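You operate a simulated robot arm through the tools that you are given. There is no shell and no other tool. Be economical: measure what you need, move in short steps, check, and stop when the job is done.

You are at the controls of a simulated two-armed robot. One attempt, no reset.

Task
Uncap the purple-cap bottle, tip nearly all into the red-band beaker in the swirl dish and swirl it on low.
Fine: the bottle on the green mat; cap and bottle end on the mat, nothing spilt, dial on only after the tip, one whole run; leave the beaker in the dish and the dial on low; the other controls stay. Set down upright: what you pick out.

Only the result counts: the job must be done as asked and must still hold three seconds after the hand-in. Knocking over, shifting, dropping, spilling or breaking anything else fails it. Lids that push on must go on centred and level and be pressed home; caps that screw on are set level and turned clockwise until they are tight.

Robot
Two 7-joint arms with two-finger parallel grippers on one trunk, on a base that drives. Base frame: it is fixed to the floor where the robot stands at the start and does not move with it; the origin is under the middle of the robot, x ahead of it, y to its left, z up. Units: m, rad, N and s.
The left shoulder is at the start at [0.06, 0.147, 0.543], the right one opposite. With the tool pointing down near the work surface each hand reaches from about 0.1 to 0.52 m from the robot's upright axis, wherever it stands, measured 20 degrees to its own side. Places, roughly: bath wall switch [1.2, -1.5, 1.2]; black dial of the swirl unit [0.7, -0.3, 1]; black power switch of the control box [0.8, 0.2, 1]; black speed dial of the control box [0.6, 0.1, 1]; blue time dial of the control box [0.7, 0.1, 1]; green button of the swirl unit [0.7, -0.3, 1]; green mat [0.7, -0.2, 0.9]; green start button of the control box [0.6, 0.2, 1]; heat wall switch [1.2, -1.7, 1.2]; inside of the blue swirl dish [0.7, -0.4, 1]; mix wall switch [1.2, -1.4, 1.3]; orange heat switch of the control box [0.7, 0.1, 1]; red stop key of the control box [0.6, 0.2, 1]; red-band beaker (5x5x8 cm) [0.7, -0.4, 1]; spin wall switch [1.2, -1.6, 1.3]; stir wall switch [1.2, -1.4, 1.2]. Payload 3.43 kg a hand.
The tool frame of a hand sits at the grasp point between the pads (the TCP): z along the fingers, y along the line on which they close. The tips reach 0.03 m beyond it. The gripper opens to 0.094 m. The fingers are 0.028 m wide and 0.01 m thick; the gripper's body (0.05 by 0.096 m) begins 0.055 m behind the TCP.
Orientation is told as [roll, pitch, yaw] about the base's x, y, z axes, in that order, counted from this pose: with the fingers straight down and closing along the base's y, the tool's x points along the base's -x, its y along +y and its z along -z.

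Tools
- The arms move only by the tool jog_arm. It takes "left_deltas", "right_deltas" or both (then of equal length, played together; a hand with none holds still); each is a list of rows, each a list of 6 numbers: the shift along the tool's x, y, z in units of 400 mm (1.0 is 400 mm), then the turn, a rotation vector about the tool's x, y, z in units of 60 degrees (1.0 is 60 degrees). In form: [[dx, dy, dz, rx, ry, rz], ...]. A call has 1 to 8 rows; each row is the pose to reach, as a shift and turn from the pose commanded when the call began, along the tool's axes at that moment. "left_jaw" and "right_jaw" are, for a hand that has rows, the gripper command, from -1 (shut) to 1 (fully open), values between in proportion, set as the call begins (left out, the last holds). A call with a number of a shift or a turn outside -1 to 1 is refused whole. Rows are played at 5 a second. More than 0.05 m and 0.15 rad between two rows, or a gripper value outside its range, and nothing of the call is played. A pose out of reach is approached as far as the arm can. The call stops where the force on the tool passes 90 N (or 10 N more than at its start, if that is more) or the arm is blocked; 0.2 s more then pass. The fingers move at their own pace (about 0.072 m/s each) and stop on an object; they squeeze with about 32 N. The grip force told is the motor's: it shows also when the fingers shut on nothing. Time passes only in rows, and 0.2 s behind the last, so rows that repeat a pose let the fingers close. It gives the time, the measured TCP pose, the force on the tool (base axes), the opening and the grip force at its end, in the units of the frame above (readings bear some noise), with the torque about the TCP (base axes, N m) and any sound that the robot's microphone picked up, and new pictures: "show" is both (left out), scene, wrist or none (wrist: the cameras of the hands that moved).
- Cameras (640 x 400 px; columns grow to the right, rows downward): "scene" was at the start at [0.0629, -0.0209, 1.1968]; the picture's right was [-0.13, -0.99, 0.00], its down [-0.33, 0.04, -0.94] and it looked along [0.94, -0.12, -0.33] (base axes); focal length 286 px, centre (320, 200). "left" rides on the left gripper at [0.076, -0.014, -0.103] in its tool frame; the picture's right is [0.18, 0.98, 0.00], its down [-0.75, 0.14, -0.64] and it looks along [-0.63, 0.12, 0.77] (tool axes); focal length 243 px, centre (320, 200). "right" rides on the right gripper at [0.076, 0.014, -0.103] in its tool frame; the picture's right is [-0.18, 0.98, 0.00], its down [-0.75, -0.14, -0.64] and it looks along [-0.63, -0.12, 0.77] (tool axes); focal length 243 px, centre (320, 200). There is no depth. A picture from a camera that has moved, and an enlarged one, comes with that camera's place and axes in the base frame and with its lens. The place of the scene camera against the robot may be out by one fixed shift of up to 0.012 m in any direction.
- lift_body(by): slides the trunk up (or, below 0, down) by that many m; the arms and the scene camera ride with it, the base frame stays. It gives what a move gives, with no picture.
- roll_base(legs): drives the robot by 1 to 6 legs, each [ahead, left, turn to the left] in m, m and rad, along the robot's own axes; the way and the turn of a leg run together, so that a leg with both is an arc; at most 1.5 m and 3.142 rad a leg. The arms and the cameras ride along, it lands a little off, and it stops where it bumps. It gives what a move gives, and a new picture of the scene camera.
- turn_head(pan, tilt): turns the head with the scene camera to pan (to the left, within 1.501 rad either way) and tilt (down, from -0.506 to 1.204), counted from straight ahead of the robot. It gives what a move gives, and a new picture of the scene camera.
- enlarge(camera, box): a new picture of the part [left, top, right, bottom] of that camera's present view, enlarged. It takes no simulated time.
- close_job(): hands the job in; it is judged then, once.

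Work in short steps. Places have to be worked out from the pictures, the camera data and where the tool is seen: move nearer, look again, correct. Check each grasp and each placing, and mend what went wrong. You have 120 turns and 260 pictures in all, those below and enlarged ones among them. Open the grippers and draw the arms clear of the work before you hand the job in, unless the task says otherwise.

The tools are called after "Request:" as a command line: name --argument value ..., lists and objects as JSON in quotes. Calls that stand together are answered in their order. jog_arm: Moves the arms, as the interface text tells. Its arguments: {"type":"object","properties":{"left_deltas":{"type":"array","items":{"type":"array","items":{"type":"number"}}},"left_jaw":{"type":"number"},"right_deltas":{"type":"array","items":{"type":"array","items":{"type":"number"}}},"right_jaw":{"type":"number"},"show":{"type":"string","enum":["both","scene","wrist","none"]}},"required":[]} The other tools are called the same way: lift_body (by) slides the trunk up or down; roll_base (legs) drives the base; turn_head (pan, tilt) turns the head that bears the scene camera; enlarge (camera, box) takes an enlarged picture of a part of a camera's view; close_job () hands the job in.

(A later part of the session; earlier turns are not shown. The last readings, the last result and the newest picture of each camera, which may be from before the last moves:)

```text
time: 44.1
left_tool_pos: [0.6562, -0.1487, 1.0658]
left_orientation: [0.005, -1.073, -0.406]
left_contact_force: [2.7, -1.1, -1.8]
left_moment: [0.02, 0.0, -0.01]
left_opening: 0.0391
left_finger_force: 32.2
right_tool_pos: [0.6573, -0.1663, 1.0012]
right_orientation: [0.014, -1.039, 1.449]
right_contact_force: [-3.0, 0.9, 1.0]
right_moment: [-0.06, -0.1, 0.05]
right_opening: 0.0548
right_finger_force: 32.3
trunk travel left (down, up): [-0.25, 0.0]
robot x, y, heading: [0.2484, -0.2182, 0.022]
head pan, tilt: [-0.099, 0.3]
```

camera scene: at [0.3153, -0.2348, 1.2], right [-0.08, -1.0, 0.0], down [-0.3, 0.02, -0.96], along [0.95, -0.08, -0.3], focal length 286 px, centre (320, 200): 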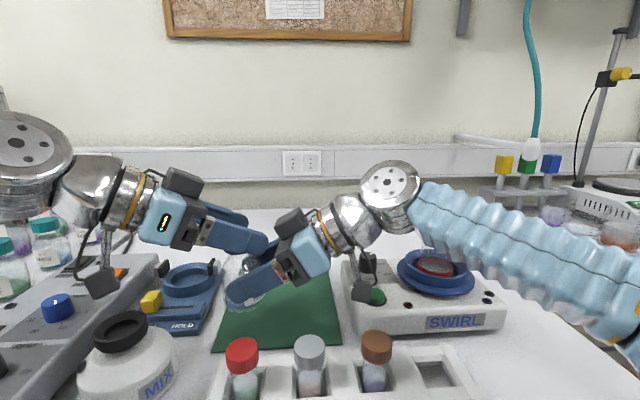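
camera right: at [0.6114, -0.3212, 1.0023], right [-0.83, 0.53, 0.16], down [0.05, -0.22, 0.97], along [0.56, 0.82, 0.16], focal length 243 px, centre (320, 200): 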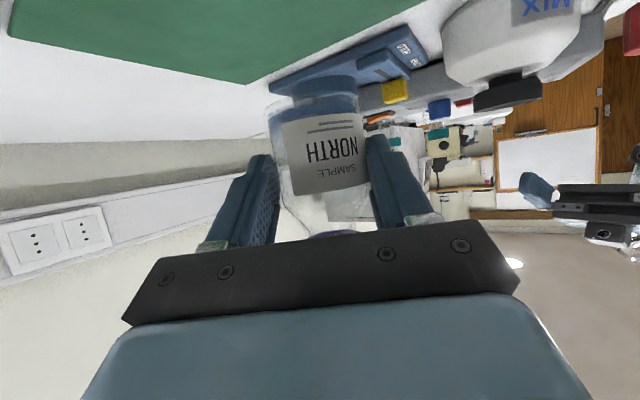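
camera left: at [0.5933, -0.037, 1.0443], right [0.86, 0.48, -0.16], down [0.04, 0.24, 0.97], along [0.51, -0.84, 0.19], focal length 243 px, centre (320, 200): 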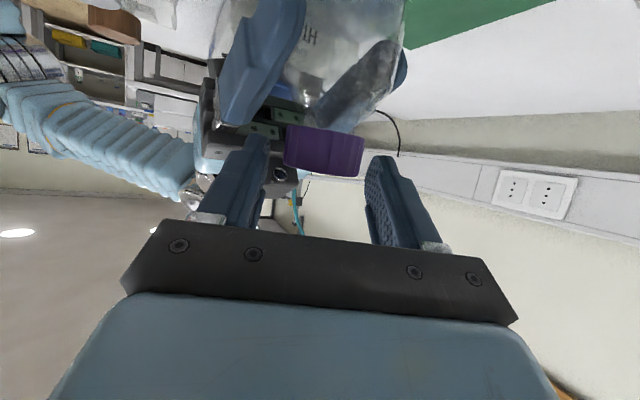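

The cap had been pushing up at 9 N, meaning the thread is rising, and the force vanished with a 4 mm lift. I'll lift another 4 mm to see whether it is free.

Request:
jog_arm --left_deltas '[[-0.011, 0, -0.006, 0, 0, 0], [-0.011, 0, -0.006, 0, 0, 0]]' --show "none"

Request:
enlarge --camera "left" --box '[200, 60, 440, 210]'

```text
time: 44.7
left_tool_pos: [0.6566, -0.1485, 1.0714]
left_orientation: [0.005, -1.075, -0.41]
left_contact_force: [2.6, 0.6, -1.2]
left_moment: [-0.02, -0.03, 0.02]
left_opening: 0.0393
left_finger_force: 31.6
right_tool_pos: [0.6571, -0.167, 0.9987]
right_orientation: [0.016, -1.039, 1.446]
right_contact_force: [-2.4, -0.2, 0.0]
right_moment: [0.05, -0.13, 0.02]
right_opening: 0.0547
right_finger_force: 31.6
trunk travel left (down, up): [-0.25, 0.0]
robot x, y, heading: [0.2531, -0.2217, 0.018]
head pan, tilt: [-0.099, 0.3]
```

```text
2.67 times, centred on (320, 135) of left
camera zoom: at [0.5337, -0.1132, 1.0541], right [0.31, 0.94, -0.16], down [-0.14, 0.21, 0.97], along [0.94, -0.27, 0.19], focal length 647 px, centre (320, 373)
```

zoom: 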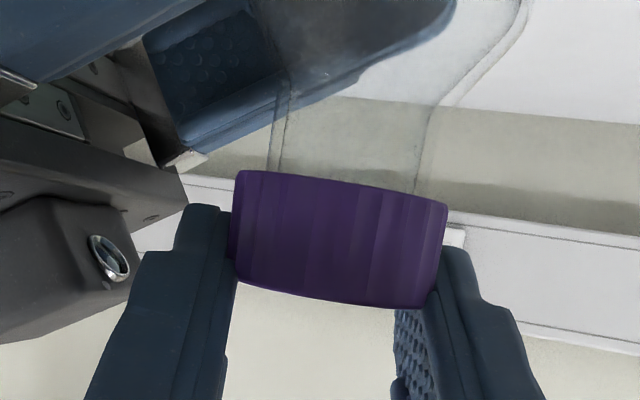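

Forces stay near zero, so the cap is free. I'll raise it clear of the neck.

Request:
jog_arm --left_deltas '[[-0.022, 0, -0.012, 0, 0, 0], [-0.044, 0, -0.024, 0, 0, 0], [-0.066, 0, -0.0356, 0, 0, 0], [-0.066, 0, -0.0356, 0, 0, 0]]' --show "both"

Request:
enlarge --camera "left" --box '[200, 30, 520, 230]'

```text
time: 45.7
left_tool_pos: [0.6565, -0.1484, 1.1027]
left_orientation: [0.004, -1.075, -0.409]
left_contact_force: [0.2, -0.1, 0.3]
left_moment: [0.0, 0.01, 0.0]
left_opening: 0.0388
left_finger_force: 31.7
right_tool_pos: [0.6592, -0.1664, 1.0013]
right_orientation: [0.015, -1.038, 1.447]
right_contact_force: [-0.3, 0.2, -2.2]
right_moment: [-0.03, 0.0, 0.02]
right_opening: 0.0549
right_finger_force: 31.9
trunk travel left (down, up): [-0.25, 0.0]
robot x, y, heading: [0.2494, -0.2195, 0.022]
head pan, tilt: [-0.099, 0.3]
camera scene: at [0.3151, -0.2347, 1.2001], right [-0.08, -1.0, 0.0], down [-0.29, 0.02, -0.96], along [0.95, -0.08, -0.3], focal length 286 px, centre (320, 200)
camera left: at [0.5336, -0.1133, 1.0849], right [0.31, 0.94, -0.16], down [-0.14, 0.21, 0.97], along [0.94, -0.27, 0.19], focal length 243 px, centre (320, 200)
```

scene: 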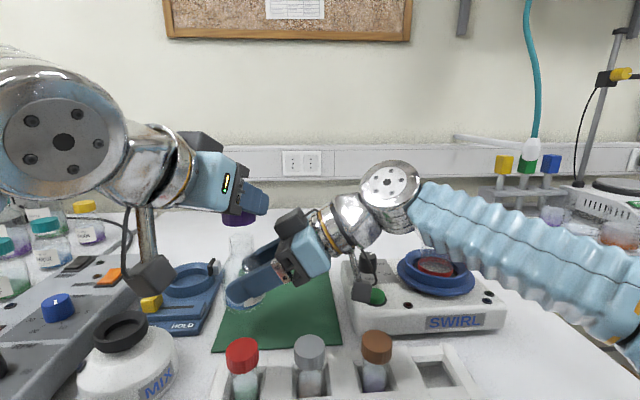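
left: 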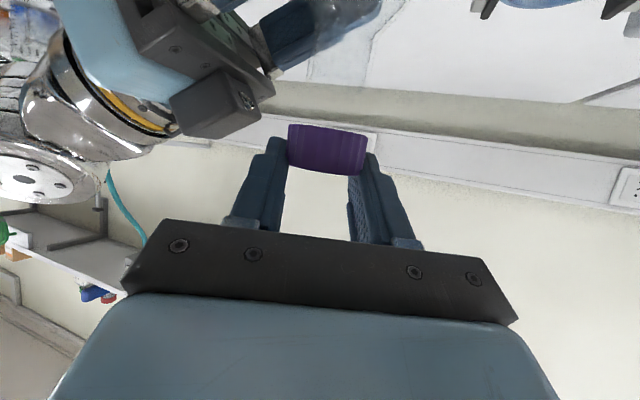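

```text
2.00 times, centred on (360, 130) of left
camera zoom: at [0.5336, -0.1133, 1.0849], right [0.31, 0.94, -0.16], down [-0.14, 0.21, 0.97], along [0.94, -0.27, 0.19], focal length 485 px, centre (240, 340)
```

zoom: 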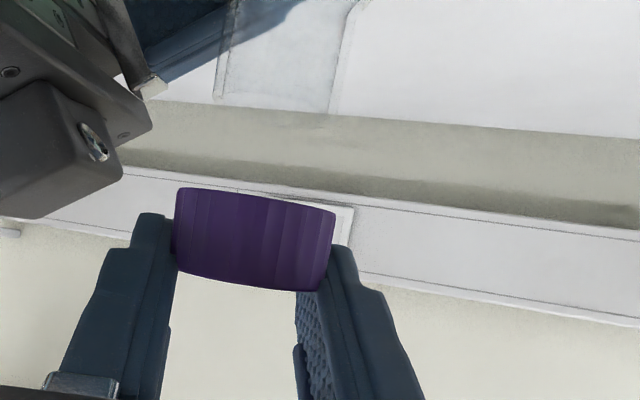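

The cap is off and level in the left hand. I'll retreat the left, then move the open bottle (kept upright) right and up so the left can set the cap on the mat.

Request:
jog_arm --left_deltas '[[0.04, 0.035, -0.076, 0, 0, 0], [0.08, 0.07, -0.153, 0, 0, 0], [0.125, 0.104, -0.23, 0, 0, 0]]' --show "none"

Request:
jog_arm --right_deltas '[[-0.054, 0, -0.032, 0, 0, 0], [-0.1077, 0, -0.0634, 0, 0, 0], [-0.075, 0.016, -0.1263, 0.0613, 0, 0.0361], [-0.0422, 0.0319, -0.1893, 0.1227, 0, 0.0722], [-0.0095, 0.0479, -0.2522, 0.184, 0, 0.1084], [0.0232, 0.0638, -0.3151, 0.2453, 0, 0.1445], [0.056, 0.0798, -0.3781, 0.3067, 0, 0.1806], [0.0887, 0.0957, -0.441, 0.368, 0, 0.2167]]' --show "scene"

```text
time: 46.5
left_tool_pos: [0.5755, -0.0695, 1.1017]
left_orientation: [0.004, -1.073, -0.409]
left_contact_force: [-0.2, 0.4, -0.5]
left_moment: [0.03, 0.02, 0.0]
left_opening: 0.0393
left_finger_force: 32.1
right_tool_pos: [0.6576, -0.1665, 0.9996]
right_orientation: [0.016, -1.038, 1.446]
right_contact_force: [0.1, 0.4, -2.0]
right_moment: [-0.05, 0.03, 0.01]
right_opening: 0.0548
right_finger_force: 31.5
trunk travel left (down, up): [-0.25, 0.0]
robot x, y, heading: [0.2523, -0.2178, 0.022]
head pan, tilt: [-0.099, 0.3]
```

```text
time: 48.3
left_tool_pos: [0.5754, -0.0697, 1.1022]
left_orientation: [0.003, -1.075, -0.407]
left_contact_force: [0.8, 0.8, -0.5]
left_moment: [-0.01, -0.04, 0.03]
left_opening: 0.0392
left_finger_force: 31.8
right_tool_pos: [0.6047, -0.3308, 1.0607]
right_orientation: [0.016, -1.034, 1.002]
right_contact_force: [0.0, -0.3, -2.3]
right_moment: [-0.04, 0.05, -0.03]
right_opening: 0.0547
right_finger_force: 31.8
trunk travel left (down, up): [-0.25, 0.0]
robot x, y, heading: [0.2529, -0.2176, 0.019]
head pan, tilt: [-0.099, 0.3]
camera scene: at [0.3152, -0.2346, 1.2001], right [-0.08, -1.0, 0.0], down [-0.29, 0.02, -0.96], along [0.95, -0.08, -0.3], focal length 286 px, centre (320, 200)
```

scene: 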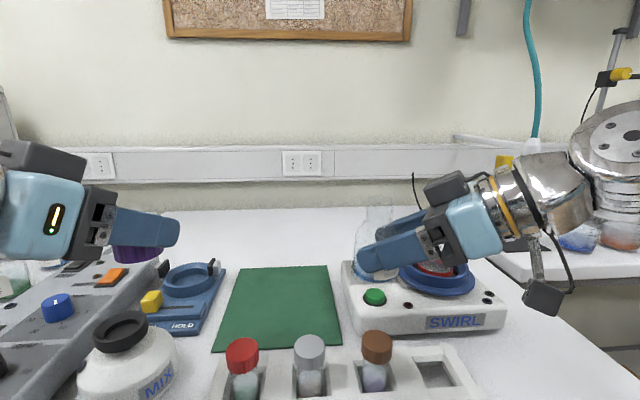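

The mat spans about x 0.62–0.82, y -0.29 to -0.12. I'll bring the capped left hand over it toward (0.72,-0.19), pitching 0.13 rad steeper so its camera will clear the mat.

Request:
jog_arm --left_deltas '[[-0.011, -0.026, 0.096, 0, 0.025, 0], [-0.022, -0.052, 0.193, 0, 0.05, 0], [-0.034, -0.079, 0.289, 0, 0.075, 0], [-0.045, -0.105, 0.386, 0, 0.1, 0], [-0.056, -0.131, 0.482, 0, 0.124, 0], [-0.056, -0.131, 0.482, 0, 0.124, 0]]'

```text
time: 49.7
left_tool_pos: [0.7216, -0.1874, 1.0309]
left_orientation: [0.004, -0.944, -0.407]
left_contact_force: [0.0, 0.6, -0.8]
left_moment: [0.01, 0.04, 0.0]
left_opening: 0.0388
left_finger_force: 31.7
right_tool_pos: [0.6052, -0.3296, 1.0627]
right_orientation: [0.014, -1.036, 1.001]
right_contact_force: [0.1, 0.4, -1.5]
right_moment: [-0.01, -0.01, 0.0]
right_opening: 0.0545
right_finger_force: 32.4
trunk travel left (down, up): [-0.25, 0.0]
robot x, y, heading: [0.2503, -0.2192, 0.022]
head pan, tilt: [-0.099, 0.3]
camera scene: at [0.3153, -0.2349, 1.2], right [-0.08, -1.0, 0.0], down [-0.3, 0.02, -0.96], along [0.95, -0.08, -0.3], focal length 286 px, centre (320, 200)
camera left: at [0.5985, -0.1517, 1.0301], right [0.29, 0.95, -0.15], down [-0.02, 0.16, 0.99], along [0.96, -0.28, 0.06], focal length 243 px, centre (320, 200)
```

scene: 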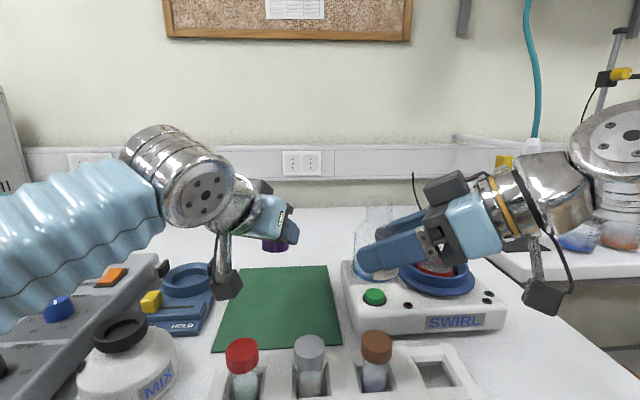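
left: 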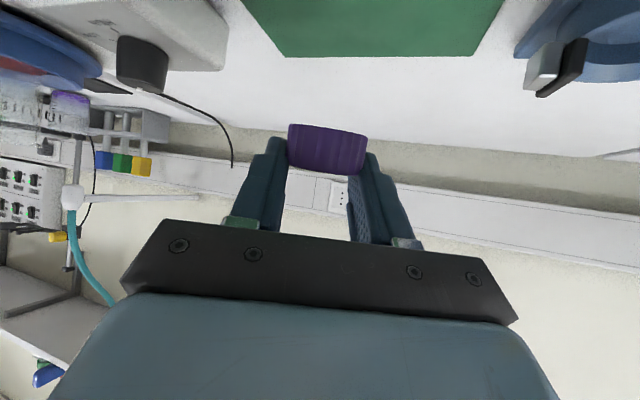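

Before lowering, I'll check the left forearm's clearance over the control box and mixer.

Request:
turn_head --pan 0.35 --tilt 0.75

Request:
enlarge --camera "right" --box '[0, 0, 640, 400]'

```text
time: 50.6
left_tool_pos: [0.7219, -0.1875, 1.0315]
left_orientation: [0.004, -0.947, -0.406]
left_contact_force: [0.1, -0.2, -0.4]
left_moment: [0.01, -0.01, 0.02]
left_opening: 0.0391
left_finger_force: 31.7
right_tool_pos: [0.6058, -0.3299, 1.0615]
right_orientation: [0.013, -1.034, 1.001]
right_contact_force: [0.4, -0.5, -2.2]
right_moment: [-0.05, 0.04, 0.01]
right_opening: 0.0546
right_finger_force: 32.1
trunk travel left (down, up): [-0.25, 0.0]
robot x, y, heading: [0.2521, -0.2168, 0.027]
head pan, tilt: [0.351, 0.75]
camera scene: at [0.2993, -0.1974, 1.1598], right [0.36, -0.93, 0.0], down [-0.64, -0.25, -0.73], along [0.68, 0.27, -0.68], focal length 286 px, centre (320, 200)
```

scene: 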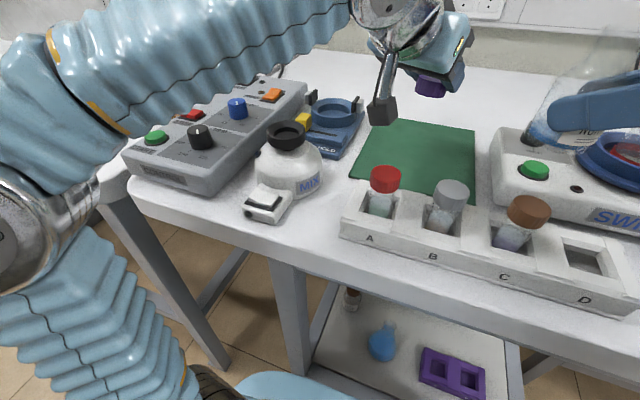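

```text
1.00 times, centred on (320, 200) of right (not enlarged: the box is as wide or as high as the picture)
camera zoom: at [0.5257, -0.4314, 1.049], right [-0.78, 0.6, 0.17], down [0.04, -0.22, 0.97], along [0.62, 0.77, 0.15], focal length 243 px, centre (320, 200)
```

zoom: 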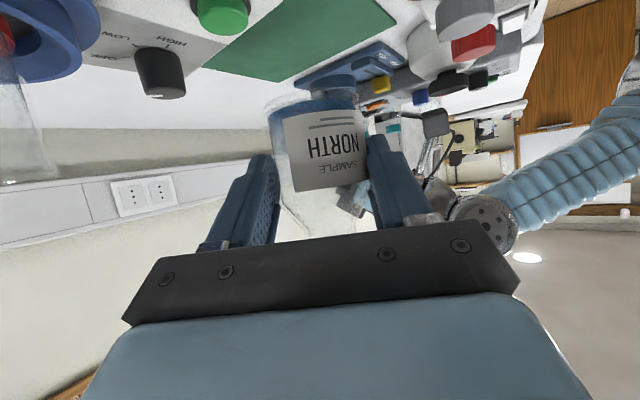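

The left forearm's lower edge is at about z 1.08, giving enough clearance. I'll lower the cap to about 2 cm above the mat near (0.78,-0.235).

Request:
jog_arm --left_deltas '[[0.018, -0.016, 0.084, 0, 0, 0], [0.036, -0.033, 0.168, 0, 0, 0], [0.0535, -0.049, 0.253, 0, 0, 0], [0.0535, -0.049, 0.253, 0, 0, 0]]'

Request:
enlarge --camera "right" --box '[220, 0, 640, 260]'

```text
time: 51.6
left_tool_pos: [0.7756, -0.235, 0.952]
left_orientation: [0.003, -0.946, -0.407]
left_contact_force: [-0.4, -0.2, -0.2]
left_moment: [-0.03, -0.02, -0.01]
left_opening: 0.0391
left_finger_force: 32.2
right_tool_pos: [0.6051, -0.3311, 1.0616]
right_orientation: [0.015, -1.035, 1.002]
right_contact_force: [0.5, -0.9, -1.8]
right_moment: [-0.03, 0.05, 0.03]
right_opening: 0.0547
right_finger_force: 32.0
trunk travel left (down, up): [-0.25, 0.0]
robot x, y, heading: [0.2519, -0.2177, 0.025]
head pan, tilt: [0.351, 0.75]
camera scene: at [0.2994, -0.1974, 1.1597], right [0.36, -0.93, 0.0], down [-0.64, -0.25, -0.73], along [0.68, 0.27, -0.68], focal length 286 px, centre (320, 200)
camera left: at [0.6533, -0.1976, 0.9518], right [0.29, 0.95, -0.15], down [-0.02, 0.16, 0.99], along [0.96, -0.28, 0.06], focal length 243 px, centre (320, 200)
```

scene: 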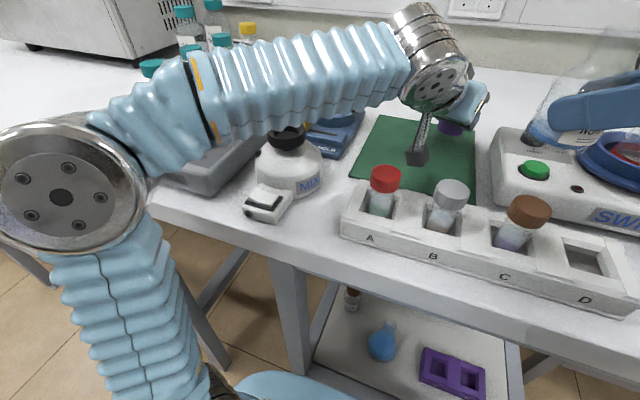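
left: 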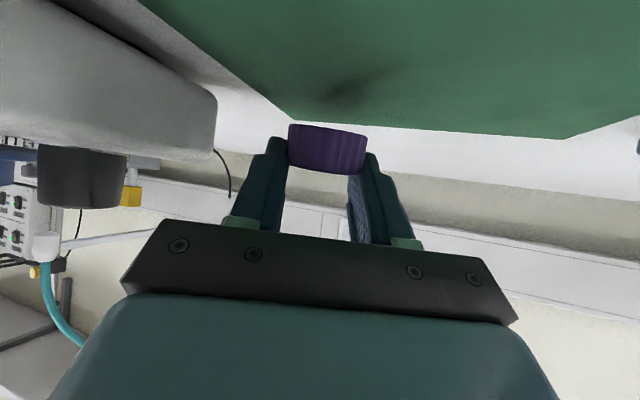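

```text
1.52 times, centred on (430, 130) of right
camera zoom: at [0.5258, -0.4314, 1.049], right [-0.78, 0.6, 0.17], down [0.04, -0.22, 0.97], along [0.62, 0.77, 0.15], focal length 370 px, centre (152, 307)
```

zoom: 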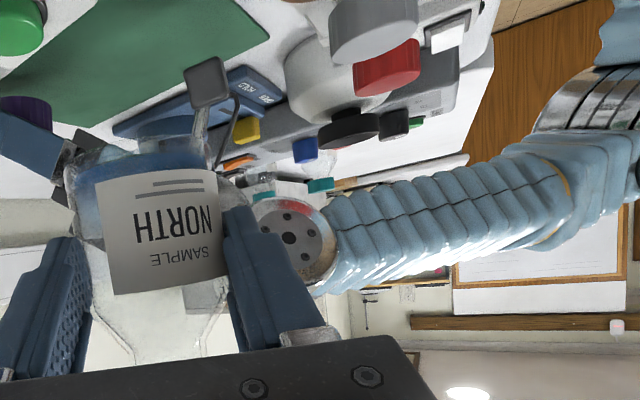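

The path is clear. I'll lower the last 2 cm to just touch the mat, watching for contact force.

Request:
jog_arm --left_deltas '[[0.018, 0, 0.013, 0, 0, 0], [0.034, 0, 0.0245, 0, 0, 0], [0.0385, 0, 0.028, 0, 0, 0], [0.0385, 0, 0.028, 0, 0, 0]]' --show "wrist"

```text
time: 52.6
left_tool_pos: [0.776, -0.2327, 0.9369]
left_orientation: [0.004, -0.952, -0.408]
left_contact_force: [1.3, -3.2, 17.7]
left_moment: [-0.15, -0.41, -0.06]
left_opening: 0.0392
left_finger_force: 32.1
right_tool_pos: [0.6036, -0.3302, 1.0629]
right_orientation: [0.015, -1.035, 1.001]
right_contact_force: [-0.3, -0.4, -1.1]
right_moment: [-0.02, -0.01, -0.02]
right_opening: 0.0546
right_finger_force: 32.3
trunk travel left (down, up): [-0.25, 0.0]
robot x, y, heading: [0.2514, -0.2195, 0.019]
head pan, tilt: [0.351, 0.75]
camera left: at [0.6527, -0.1971, 0.9347], right [0.29, 0.95, -0.15], down [-0.02, 0.16, 0.99], along [0.96, -0.28, 0.07], focal length 243 px, centre (320, 200)
```

left: 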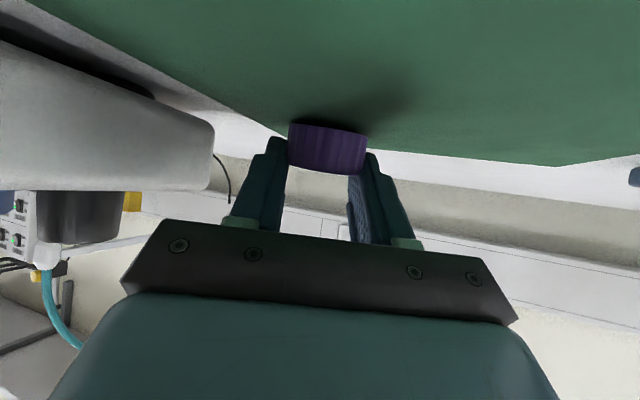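

The cap's front edge is touching the mat with 18 N. I'll ease up 2 mm and open slightly so it settles flat.

Request:
jog_arm --left_deltas '[[-0.004, 0, -0.003, 0, 0, 0], [-0.004, 0, -0.003, 0, 0, 0]]' --show "none"

Request:
jog_arm --left_deltas '[[0, 0, 0, 0, 0, 0], [0, 0, 0, 0, 0, 0], [0, 0, 0, 0, 0, 0]]' --left_jaw 0.15 --show "wrist"

Request:
enlarge --camera "left" --box '[200, 60, 440, 210]'

```text
time: 53.2
left_tool_pos: [0.7749, -0.2336, 0.937]
left_orientation: [0.003, -0.947, -0.407]
left_contact_force: [1.4, -2.8, 15.7]
left_moment: [-0.16, -0.41, -0.07]
left_opening: 0.0392
left_finger_force: 32.2
right_tool_pos: [0.6034, -0.3295, 1.063]
right_orientation: [0.014, -1.034, 1.003]
right_contact_force: [0.0, 0.5, -1.6]
right_moment: [-0.03, 0.01, 0.0]
right_opening: 0.0546
right_finger_force: 31.7
trunk travel left (down, up): [-0.25, 0.0]
robot x, y, heading: [0.248, -0.2197, 0.022]
head pan, tilt: [0.351, 0.75]
```

```text
time: 54.0
left_tool_pos: [0.7763, -0.233, 0.9366]
left_orientation: [0.003, -0.945, -0.406]
left_contact_force: [-0.3, 0.5, 0.3]
left_moment: [0.04, -0.03, -0.02]
left_opening: 0.0544
left_finger_force: 0.0
right_tool_pos: [0.6046, -0.33, 1.0622]
right_orientation: [0.013, -1.035, 1.002]
right_contact_force: [0.1, 0.0, -2.0]
right_moment: [-0.05, 0.05, 0.01]
right_opening: 0.0548
right_finger_force: 31.9
trunk travel left (down, up): [-0.25, 0.0]
robot x, y, heading: [0.2522, -0.221, 0.019]
head pan, tilt: [0.351, 0.75]
camera left: at [0.6528, -0.1964, 0.9343], right [0.29, 0.95, -0.15], down [-0.02, 0.16, 0.99], along [0.96, -0.28, 0.06], focal length 243 px, centre (320, 200)
```

left: 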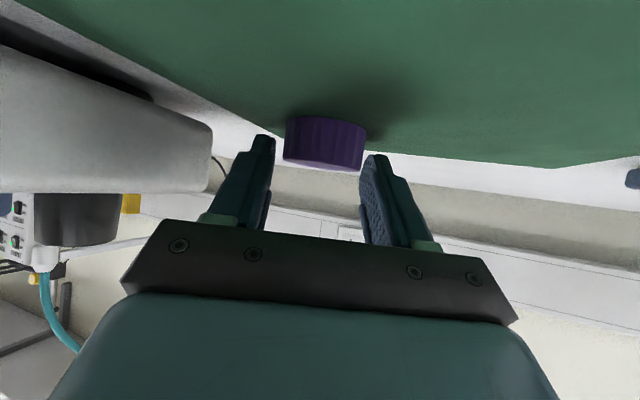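

```text
2.67 times, centred on (320, 135) of left
camera zoom: at [0.6528, -0.1964, 0.9343], right [0.29, 0.95, -0.15], down [-0.02, 0.16, 0.99], along [0.96, -0.28, 0.06], focal length 647 px, centre (320, 373)
```

zoom: 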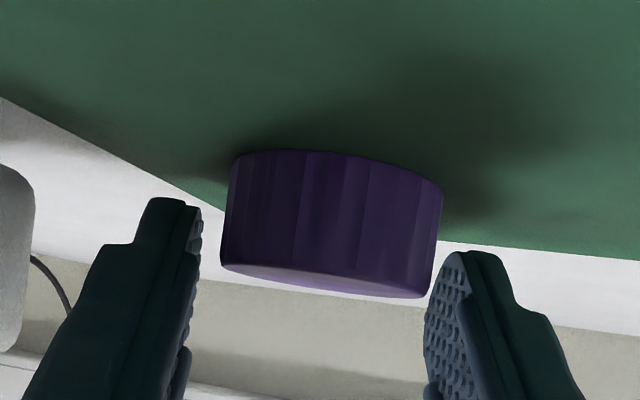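

The cap sits flat on the mat near (0.778,-0.236). I'll lift the left hand away vertically and park it back on the left.

Request:
jog_arm --left_deltas '[[-0.081, 0, -0.0585, 0, 0, 0], [-0.162, 0, -0.117, 0, 0, 0], [-0.117, 0.0345, -0.224, 0, 0, 0], [-0.073, 0.069, -0.331, 0, 0, 0], [-0.028, 0.1035, -0.4375, 0, 0, 0], [0.017, 0.138, -0.544, 0, 0, 0], [0.061, 0.1725, -0.651, 0, 0, 0], [0.106, 0.207, -0.758, 0, 0, 0]]' --show "none"

Request:
turn_head --pan -0.25 --tilt 0.4

```text
time: 55.8
left_tool_pos: [0.5598, -0.0508, 1.0758]
left_orientation: [0.006, -0.946, -0.408]
left_contact_force: [-0.2, 0.1, 0.5]
left_moment: [-0.02, 0.04, 0.02]
left_opening: 0.0541
left_finger_force: 0.1
right_tool_pos: [0.6044, -0.3298, 1.0617]
right_orientation: [0.014, -1.035, 1.002]
right_contact_force: [0.1, 0.2, -1.1]
right_moment: [0.0, 0.02, 0.04]
right_opening: 0.0548
right_finger_force: 31.8
trunk travel left (down, up): [-0.25, 0.0]
robot x, y, heading: [0.2512, -0.2192, 0.023]
head pan, tilt: [0.351, 0.75]
```

```text
time: 56.8
left_tool_pos: [0.5611, -0.0514, 1.0763]
left_orientation: [0.005, -0.947, -0.409]
left_contact_force: [-0.3, 0.1, -1.2]
left_moment: [0.03, 0.01, 0.01]
left_opening: 0.0541
left_finger_force: 0.0
right_tool_pos: [0.6042, -0.3303, 1.0616]
right_orientation: [0.013, -1.034, 1.003]
right_contact_force: [-0.1, 0.1, -1.1]
right_moment: [0.0, 0.01, -0.01]
right_opening: 0.0545
right_finger_force: 32.3
trunk travel left (down, up): [-0.25, 0.0]
robot x, y, heading: [0.2501, -0.215, 0.022]
head pan, tilt: [-0.25, 0.4]
camera scene: at [0.3122, -0.2483, 1.1908], right [-0.23, -0.97, 0.0], down [-0.38, 0.09, -0.92], along [0.9, -0.21, -0.39], focal length 286 px, centre (320, 200)
```

scene: 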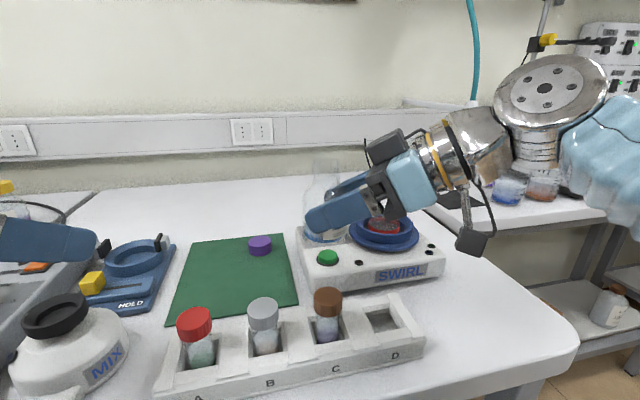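

The cap is upright on the mat. I'll begin re-orienting the bottle for pouring by yawing the right hand 1 rad clockwise with the bottle upright, moving the left hand further out of the way.

Request:
jog_arm --right_deltas '[[-0.005, -0.009, 0.0035, 0.1172, 0, 0.0697], [-0.011, -0.018, 0.007, 0.2345, 0, 0.1394], [-0.016, -0.027, 0.0105, 0.3517, 0, 0.2091], [-0.022, -0.036, 0.014, 0.469, 0, 0.2789], [-0.027, -0.045, 0.0175, 0.5862, 0, 0.3486], [-0.033, -0.054, 0.021, 0.7035, 0, 0.4183], [-0.038, -0.063, 0.0245, 0.8207, 0, 0.488], [-0.038, -0.063, 0.0245, 0.8207, 0, 0.488]]' --left_deltas '[[0.008, 0.033, -0.011, 0, 0, 0], [0.017, 0.066, -0.023, 0, 0, 0], [0.025, 0.098, -0.034, 0, 0, 0], [0.033, 0.131, -0.046, 0, 0, 0], [0.041, 0.164, -0.057, 0, 0, 0], [0.05, 0.197, -0.069, 0, 0, 0], [0.058, 0.23, -0.08, 0, 0, 0], [0.058, 0.23, -0.08, 0, 0, 0]]' --show "scene"

Request:
enlarge --camera "right" --box '[0, 0, 640, 400]'

```text
time: 58.6
left_tool_pos: [0.5599, 0.0489, 1.0804]
left_orientation: [0.003, -0.947, -0.407]
left_contact_force: [-0.2, -0.1, 0.8]
left_moment: [-0.02, -0.02, 0.0]
left_opening: 0.0542
left_finger_force: 0.0
right_tool_pos: [0.6339, -0.3296, 1.0696]
right_orientation: [0.007, -1.029, 0.004]
right_contact_force: [0.3, 0.2, -3.3]
right_moment: [-0.01, 0.04, -0.03]
right_opening: 0.0549
right_finger_force: 31.5
trunk travel left (down, up): [-0.25, 0.0]
robot x, y, heading: [0.2522, -0.2218, 0.018]
head pan, tilt: [-0.25, 0.4]
camera scene: at [0.3122, -0.2481, 1.1908], right [-0.23, -0.97, 0.0], down [-0.38, 0.09, -0.92], along [0.9, -0.21, -0.39], focal length 286 px, centre (320, 200)
```

scene: 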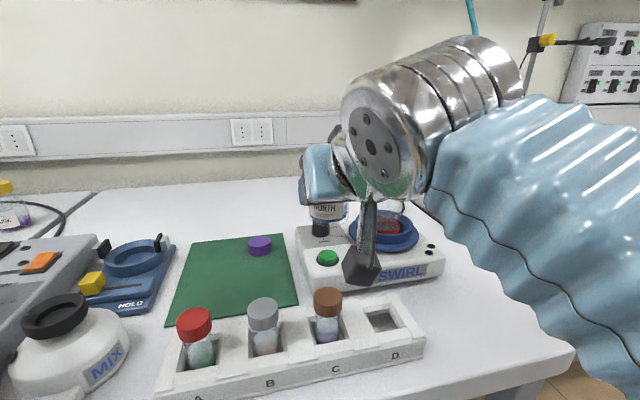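

```text
1.00 times, centred on (320, 200) of right (not enlarged: the box is as wide or as high as the picture)
camera zoom: at [0.507, -0.318, 1.0565], right [0.08, 0.98, 0.16], down [-0.16, -0.15, 0.98], along [0.98, -0.11, 0.14], focal length 243 px, centre (320, 200)
```

zoom: 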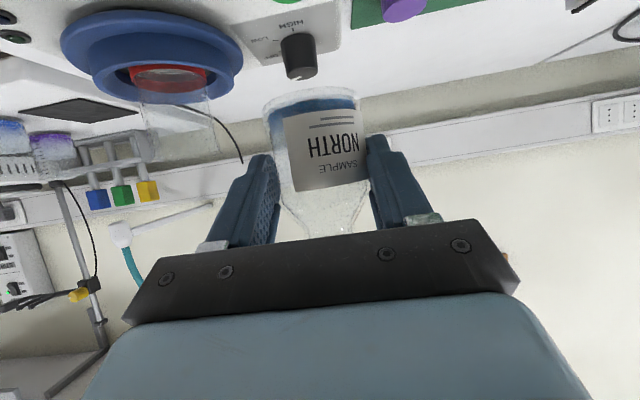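

I'll enlarge the wrist view to pin down the beaker's rim.

Request:
enlarge --camera "right" --box '[50, 0, 290, 150]'

```text
2.67 times, centred on (170, 75) of right
camera zoom: at [0.507, -0.318, 1.0565], right [0.08, 0.98, 0.16], down [-0.16, -0.15, 0.98], along [0.98, -0.11, 0.14], focal length 647 px, centre (720, 533)
```

zoom: 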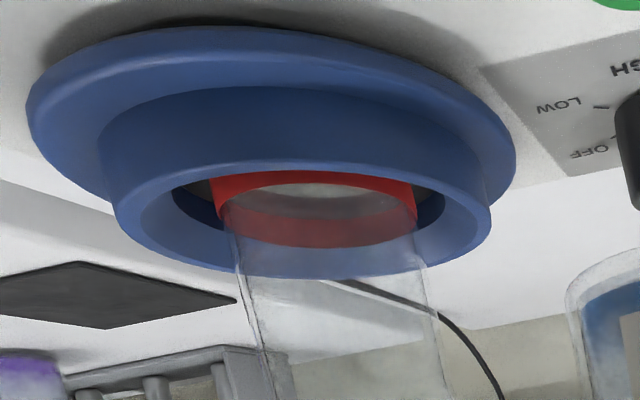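

The beaker centre is at about (0.694,-0.44) with the rim near 1.03. I'll finish yawing to -0.35 and bring the upright bottle to (0.69,-0.33), just left of the beaker.

Request:
jog_arm --right_deltas '[[-0.02, 0.003, 0.038, 0.097, 0, 0.058], [-0.04, 0.007, 0.076, 0.194, 0, 0.116], [-0.059, 0.01, 0.113, 0.29, 0, 0.174], [-0.059, 0.01, 0.113, 0.29, 0, 0.174]]'

```text
time: 59.6
left_tool_pos: [0.5601, 0.0478, 1.0803]
left_orientation: [0.005, -0.945, -0.406]
left_contact_force: [0.7, 0.2, 0.2]
left_moment: [-0.04, 0.02, 0.0]
left_opening: 0.0541
left_finger_force: 0.1
right_tool_pos: [0.6864, -0.3253, 1.0671]
right_orientation: [0.009, -1.027, -0.349]
right_contact_force: [-0.4, -0.2, -2.7]
right_moment: [0.0, 0.02, -0.02]
right_opening: 0.0547
right_finger_force: 31.9
trunk travel left (down, up): [-0.25, 0.0]
robot x, y, heading: [0.2542, -0.2218, 0.02]
head pan, tilt: [-0.25, 0.4]
camera scene: at [0.3123, -0.2482, 1.1908], right [-0.23, -0.97, 0.0], down [-0.38, 0.09, -0.92], along [0.9, -0.21, -0.39], focal length 286 px, centre (320, 200)
camera right: at [0.571, -0.27, 1.0542], right [0.42, 0.89, 0.16], down [-0.2, -0.08, 0.98], along [0.89, -0.44, 0.14], focal length 243 px, centre (320, 200)
```

scene: 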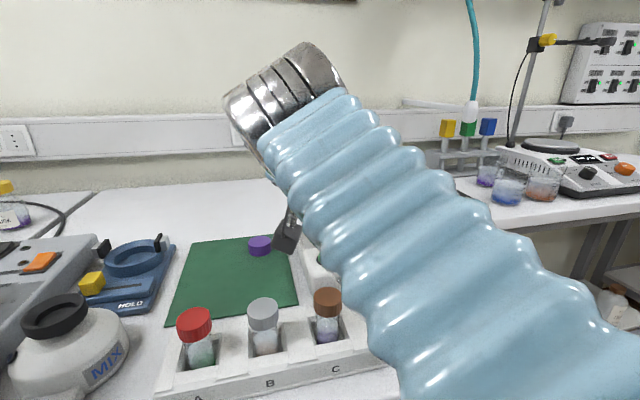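
right: 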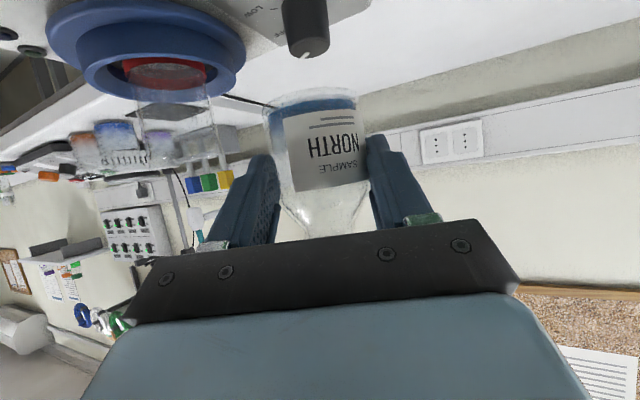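

Two wrist views put the beaker at (0.6965,-0.4395). I'll tilt the bottle 60° toward it, mouth staying high and short of pouring, and swing the left hand so its camera watches from the side.

Request:
jog_arm --right_deltas '[[-0.004, -0.008, 0.001, -0.061, 0.043, 0.1], [-0.008, -0.015, 0.002, -0.1215, 0.0855, 0.201], [-0.012, -0.023, 0.003, -0.182, 0.128, 0.302], [-0.0155, -0.0305, 0.0037, -0.243, 0.171, 0.4025], [-0.019, -0.038, 0.0046, -0.304, 0.214, 0.503], [-0.023, -0.046, 0.0056, -0.3645, 0.2565, 0.604], [-0.027, -0.053, 0.0065, -0.425, 0.299, 0.704], [-0.031, -0.061, 0.0074, -0.486, 0.342, 0.805]]' --left_deltas '[[0, 0, 0, 0.058, 0, 0.042], [0, 0, 0, 0.116, 0, 0.084], [0, 0, 0, 0.174, 0, 0.126], [0, 0, 0, 0.232, 0, 0.168], [0, 0, 0, 0.29, 0, 0.21], [0, 0, 0, 0.348, 0, 0.252], [0, 0, 0, 0.406, 0, 0.294], [0, 0, 0, 0.464, 0, 0.336]]' --show "wrist"

```text
time: 61.4
left_tool_pos: [0.5598, 0.0498, 1.0807]
left_orientation: [0.007, -0.944, -1.009]
left_contact_force: [0.0, -0.2, -0.4]
left_moment: [0.04, -0.02, 0.0]
left_opening: 0.0541
left_finger_force: 0.0
right_tool_pos: [0.6852, -0.3493, 1.0748]
right_orientation: [1.014, -0.274, -1.034]
right_contact_force: [-0.7, -0.7, -1.8]
right_moment: [0.0, 0.04, -0.01]
right_opening: 0.0549
right_finger_force: 31.9
trunk travel left (down, up): [-0.25, 0.0]
robot x, y, heading: [0.2499, -0.2177, 0.021]
head pan, tilt: [-0.25, 0.4]
camera right: at [0.5701, -0.3143, 1.1183], right [0.42, 0.31, 0.85], down [-0.19, -0.89, 0.42], along [0.89, -0.34, -0.32], focal length 243 px, centre (320, 200)
camera left: at [0.4794, 0.1492, 1.0792], right [0.77, 0.62, -0.15], down [0.07, 0.14, 0.99], along [0.63, -0.77, 0.06], focal length 243 px, centre (320, 200)
```

right: 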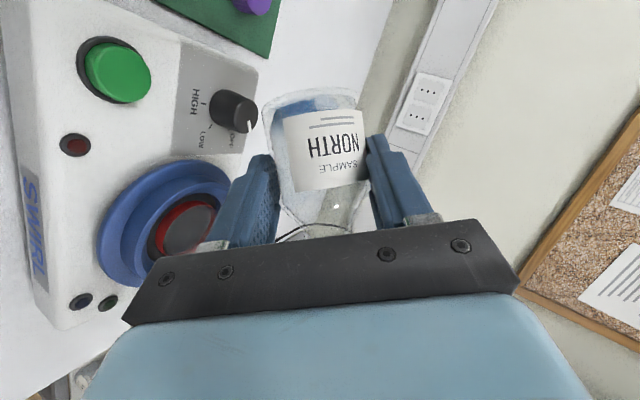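
left: 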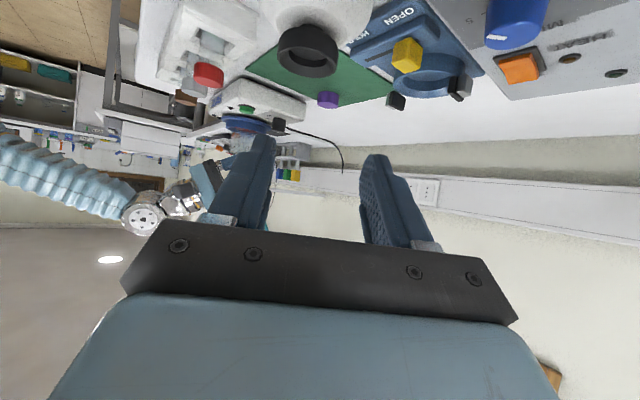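

The wrist view shows the liquid still well inside and the mouth nearing the beaker. I'll bring the mouth over the beaker at 70° tilt and look before pouring.

Request:
jog_arm --right_deltas '[[-0.016, -0.011, -0.0035, -0.02, 0.014, 0.034], [-0.032, -0.022, -0.007, -0.0405, 0.0285, 0.067], [-0.063, -0.045, -0.013, -0.081, 0.057, 0.134], [-0.063, -0.045, -0.013, -0.081, 0.057, 0.134]]' --show "wrist"

Request:
turn_head --pan -0.6 --tilt 0.4

```text
time: 62.4
left_tool_pos: [0.5593, 0.0489, 1.0799]
left_orientation: [0.004, -0.943, -1.006]
left_contact_force: [-0.4, -0.4, 0.5]
left_moment: [0.03, 0.03, 0.01]
left_opening: 0.054
left_finger_force: 0.1
right_tool_pos: [0.6886, -0.3832, 1.0698]
right_orientation: [1.1, -0.124, -1.051]
right_contact_force: [0.0, 1.0, -0.9]
right_moment: [-0.01, 0.01, 0.03]
right_opening: 0.0547
right_finger_force: 32.0
trunk travel left (down, up): [-0.25, 0.0]
robot x, y, heading: [0.2496, -0.2193, 0.021]
head pan, tilt: [-0.25, 0.4]
camera right: at [0.5727, -0.3533, 1.1177], right [0.42, 0.16, 0.89], down [-0.19, -0.95, 0.26], along [0.89, -0.28, -0.37], focal length 243 px, centre (320, 200)
```

right: 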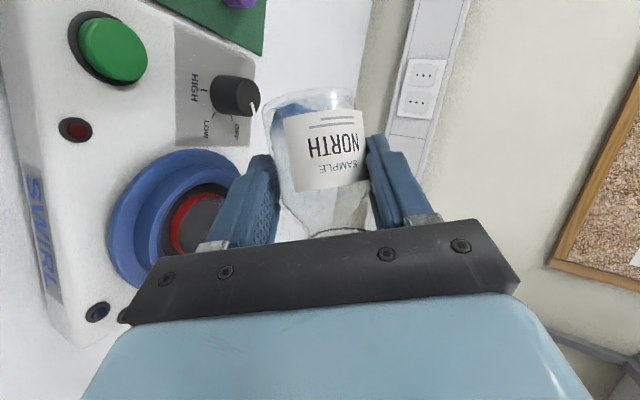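

```text
time: 63.2
left_tool_pos: [0.5605, 0.0494, 1.0805]
left_orientation: [0.005, -0.943, -1.006]
left_contact_force: [0.5, 1.2, 0.3]
left_moment: [0.0, 0.01, 0.0]
left_opening: 0.0541
left_finger_force: 0.1
right_tool_pos: [0.6861, -0.3813, 1.0678]
right_orientation: [1.101, -0.123, -1.05]
right_contact_force: [0.4, -0.7, -1.6]
right_moment: [0.0, 0.02, -0.03]
right_opening: 0.0548
right_finger_force: 32.5
trunk travel left (down, up): [-0.25, 0.0]
robot x, y, heading: [0.2508, -0.2158, 0.023]
head pan, tilt: [-0.6, 0.4]
camera scene: at [0.2995, -0.278, 1.1908], right [-0.55, -0.84, 0.0], down [-0.33, 0.21, -0.92], along [0.77, -0.5, -0.39], focal length 286 px, centre (320, 200)
```

scene: 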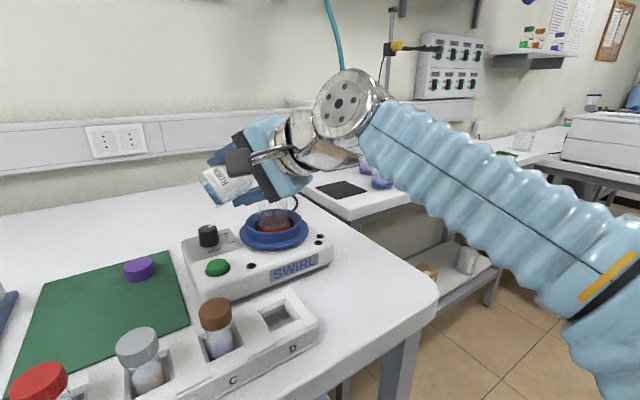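

Request:
enlarge --camera "scene" --box '[180, 110, 372, 230]'

```text
3.33 times, centred on (276, 170) of scene
camera zoom: at [0.2995, -0.278, 1.1908], right [-0.55, -0.84, 0.0], down [-0.33, 0.21, -0.92], along [0.77, -0.5, -0.39], focal length 953 px, centre (467, 300)
```

zoom: 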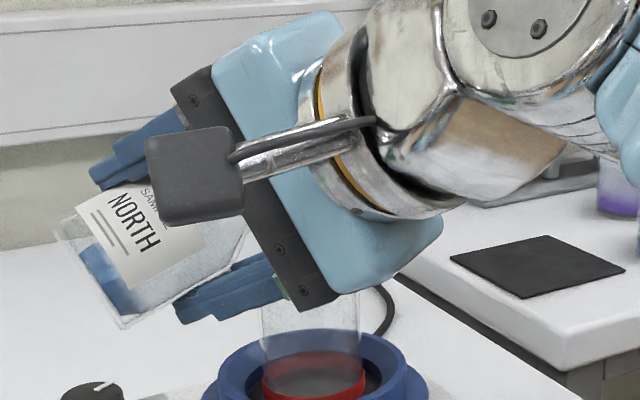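

The lower finger and palm clear the beaker by calculation and by view. I'll pour slowly from 70° to 100°, pivoting about the mouth over the beaker.

Request:
jog_arm --right_deltas '[[0, 0.006, -0.003, -0.0405, 0.0285, 0.067], [0, 0.012, -0.005, -0.081, 0.057, 0.134], [0, 0.0185, -0.008, -0.1215, 0.0855, 0.201], [-0.003, 0.024, -0.012, -0.162, 0.114, 0.268], [-0.006, 0.029, -0.016, -0.2025, 0.1425, 0.3355], [-0.009, 0.034, -0.02, -0.243, 0.171, 0.4025], [-0.009, 0.034, -0.02, -0.243, 0.171, 0.4025], [-0.009, 0.034, -0.02, -0.243, 0.171, 0.4025]]' --show "both"

Request:
enlarge --camera "scene" --box '[180, 130, 372, 250]'

```text
time: 65.0
left_tool_pos: [0.5618, 0.0497, 1.0803]
left_orientation: [0.006, -0.944, -1.007]
left_contact_force: [-0.6, -0.7, 0.4]
left_moment: [0.02, 0.0, 0.0]
left_opening: 0.0539
left_finger_force: 0.0
right_tool_pos: [0.6863, -0.3842, 1.085]
right_orientation: [1.362, 0.333, -1.023]
right_contact_force: [0.3, -0.5, -0.7]
right_moment: [0.0, 0.05, 0.01]
right_opening: 0.0547
right_finger_force: 32.2
trunk travel left (down, up): [-0.25, 0.0]
robot x, y, heading: [0.251, -0.2167, 0.021]
head pan, tilt: [-0.6, 0.4]
camera scene: at [0.2995, -0.2781, 1.1908], right [-0.55, -0.84, 0.0], down [-0.33, 0.21, -0.92], along [0.77, -0.5, -0.39], focal length 286 px, centre (320, 200)
camera right: at [0.5721, -0.384, 1.1436], right [0.43, -0.31, 0.85], down [-0.19, -0.95, -0.25], along [0.88, -0.05, -0.46], focal length 243 px, centre (320, 200)
```

scene: 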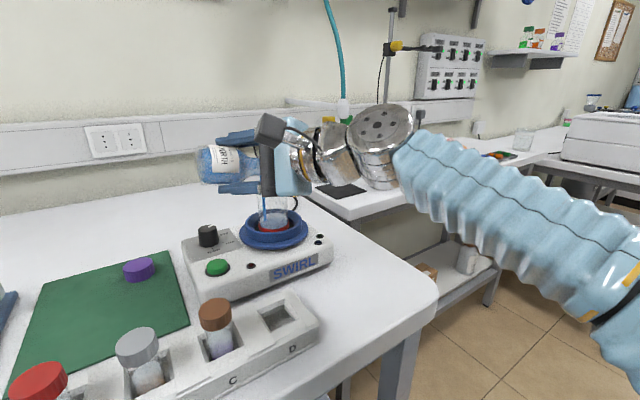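
right: 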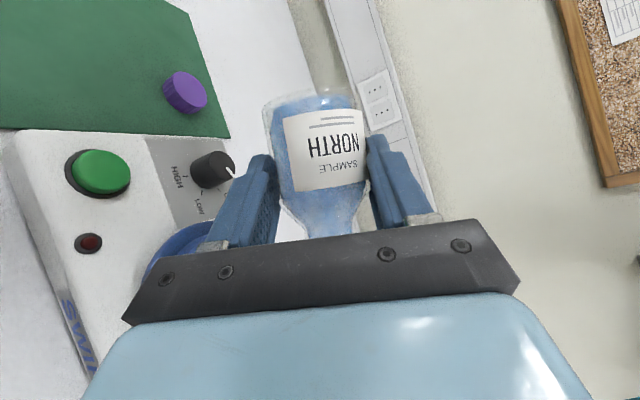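

```text
3.33 times, centred on (276, 190) of scene
camera zoom: at [0.2995, -0.2781, 1.1908], right [-0.55, -0.84, 0.0], down [-0.33, 0.21, -0.92], along [0.77, -0.5, -0.39], focal length 953 px, centre (467, 233)
```

zoom: 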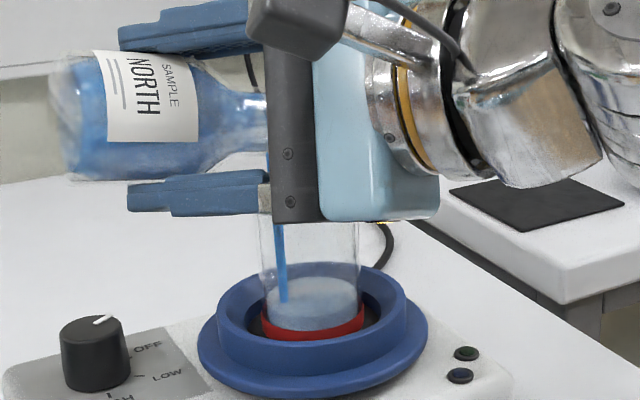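

The stream lands inside the beaker, near its left side. I'll nudge the mouth 7 mm further over, let it flow, then tilt on to 120°.

Request:
jog_arm --right_deltas '[[-0.014, 0.003, -0.01, 0, 0, 0], [-0.014, 0.003, -0.01, 0, 0, 0], [-0.014, 0.003, -0.01, 0, 0, 0], [-0.016, 0.013, -0.015, -0.04, 0.0285, 0.067], [-0.018, 0.022, -0.02, -0.081, 0.057, 0.134], [-0.02, 0.032, -0.026, -0.1215, 0.0855, 0.201], [-0.0225, 0.042, -0.031, -0.162, 0.114, 0.268], [-0.0225, 0.042, -0.031, -0.162, 0.114, 0.268]]' --show "wrist"

Request:
enlarge --camera "scene" --box '[180, 130, 372, 250]'

```text
time: 66.8
left_tool_pos: [0.5604, 0.049, 1.0804]
left_orientation: [0.007, -0.944, -1.007]
left_contact_force: [0.1, 0.3, 0.2]
left_moment: [-0.01, -0.01, 0.01]
left_opening: 0.054
left_finger_force: 0.0
right_tool_pos: [0.6869, -0.4009, 1.1002]
right_orientation: [1.582, 0.623, -0.921]
right_contact_force: [0.1, -0.1, -1.7]
right_moment: [-0.03, -0.01, -0.01]
right_opening: 0.0545
right_finger_force: 32.1
trunk travel left (down, up): [-0.25, 0.0]
robot x, y, heading: [0.2537, -0.2187, 0.024]
head pan, tilt: [-0.6, 0.4]
camera right: at [0.5728, -0.4215, 1.1551], right [0.43, -0.58, 0.69], down [-0.19, -0.81, -0.56], along [0.88, 0.11, -0.46], focal length 243 px, centre (320, 200)
```

right: 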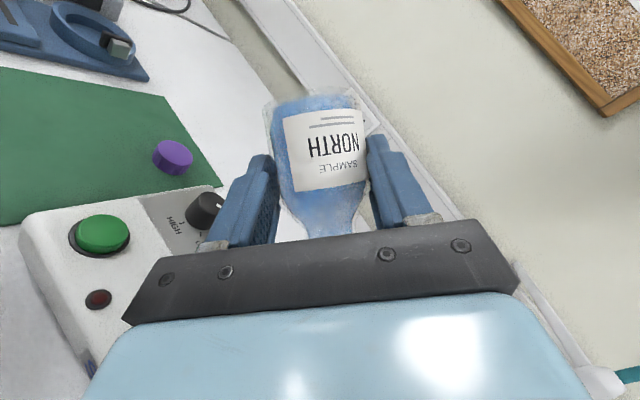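

```text
3.33 times, centred on (276, 190) of scene
camera zoom: at [0.2995, -0.2781, 1.1908], right [-0.55, -0.84, 0.0], down [-0.33, 0.21, -0.92], along [0.77, -0.5, -0.39], focal length 953 px, centre (467, 233)
```

zoom: 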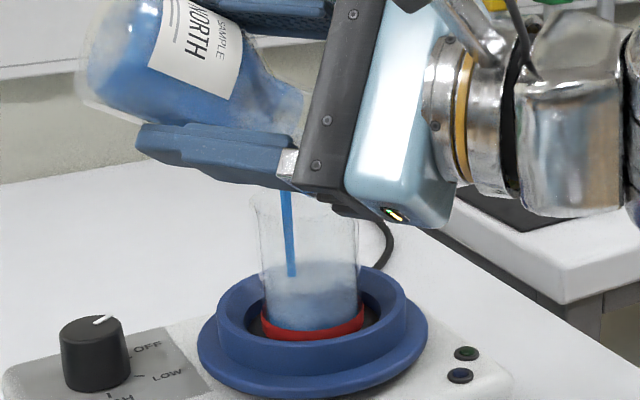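

The liquid keeps flowing cleanly into the beaker. I'll tilt on to 140° and hold.

Request:
jog_arm --right_deltas '[[-0.003, 0.0106, -0.006, -0.0405, 0.0285, 0.067], [-0.006, 0.021, -0.0125, -0.081, 0.057, 0.134], [-0.009, 0.032, -0.019, -0.1215, 0.0855, 0.201], [-0.012, 0.0425, -0.025, -0.162, 0.114, 0.268], [-0.012, 0.0425, -0.025, -0.162, 0.114, 0.268], [-0.012, 0.0425, -0.025, -0.162, 0.114, 0.268], [-0.012, 0.0425, -0.025, -0.162, 0.114, 0.268], [-0.012, 0.0425, -0.025, -0.162, 0.114, 0.268]]' --show "none"

Request:
enlarge --camera "scene" --box '[180, 130, 372, 250]'

```text
time: 68.6
left_tool_pos: [0.561, 0.0501, 1.0796]
left_orientation: [0.005, -0.945, -1.008]
left_contact_force: [0.0, 0.4, 0.2]
left_moment: [0.0, 0.03, 0.01]
left_opening: 0.0541
left_finger_force: 0.0
right_tool_pos: [0.6869, -0.4194, 1.1112]
right_orientation: [1.909, 0.879, -0.693]
right_contact_force: [-0.6, 1.0, -0.2]
right_moment: [0.01, 0.05, -0.01]
right_opening: 0.0544
right_finger_force: 31.9
trunk travel left (down, up): [-0.25, 0.0]
robot x, y, heading: [0.2496, -0.2175, 0.019]
head pan, tilt: [-0.6, 0.4]
```

```text
3.33 times, centred on (276, 190) of scene
camera zoom: at [0.2995, -0.2781, 1.1908], right [-0.55, -0.84, 0.0], down [-0.33, 0.21, -0.92], along [0.77, -0.5, -0.39], focal length 953 px, centre (467, 233)
```

zoom: 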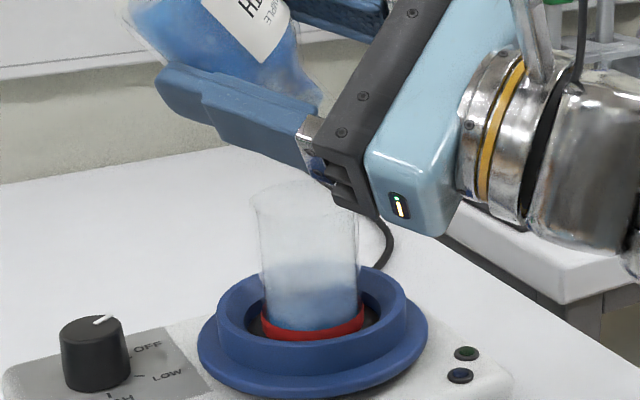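

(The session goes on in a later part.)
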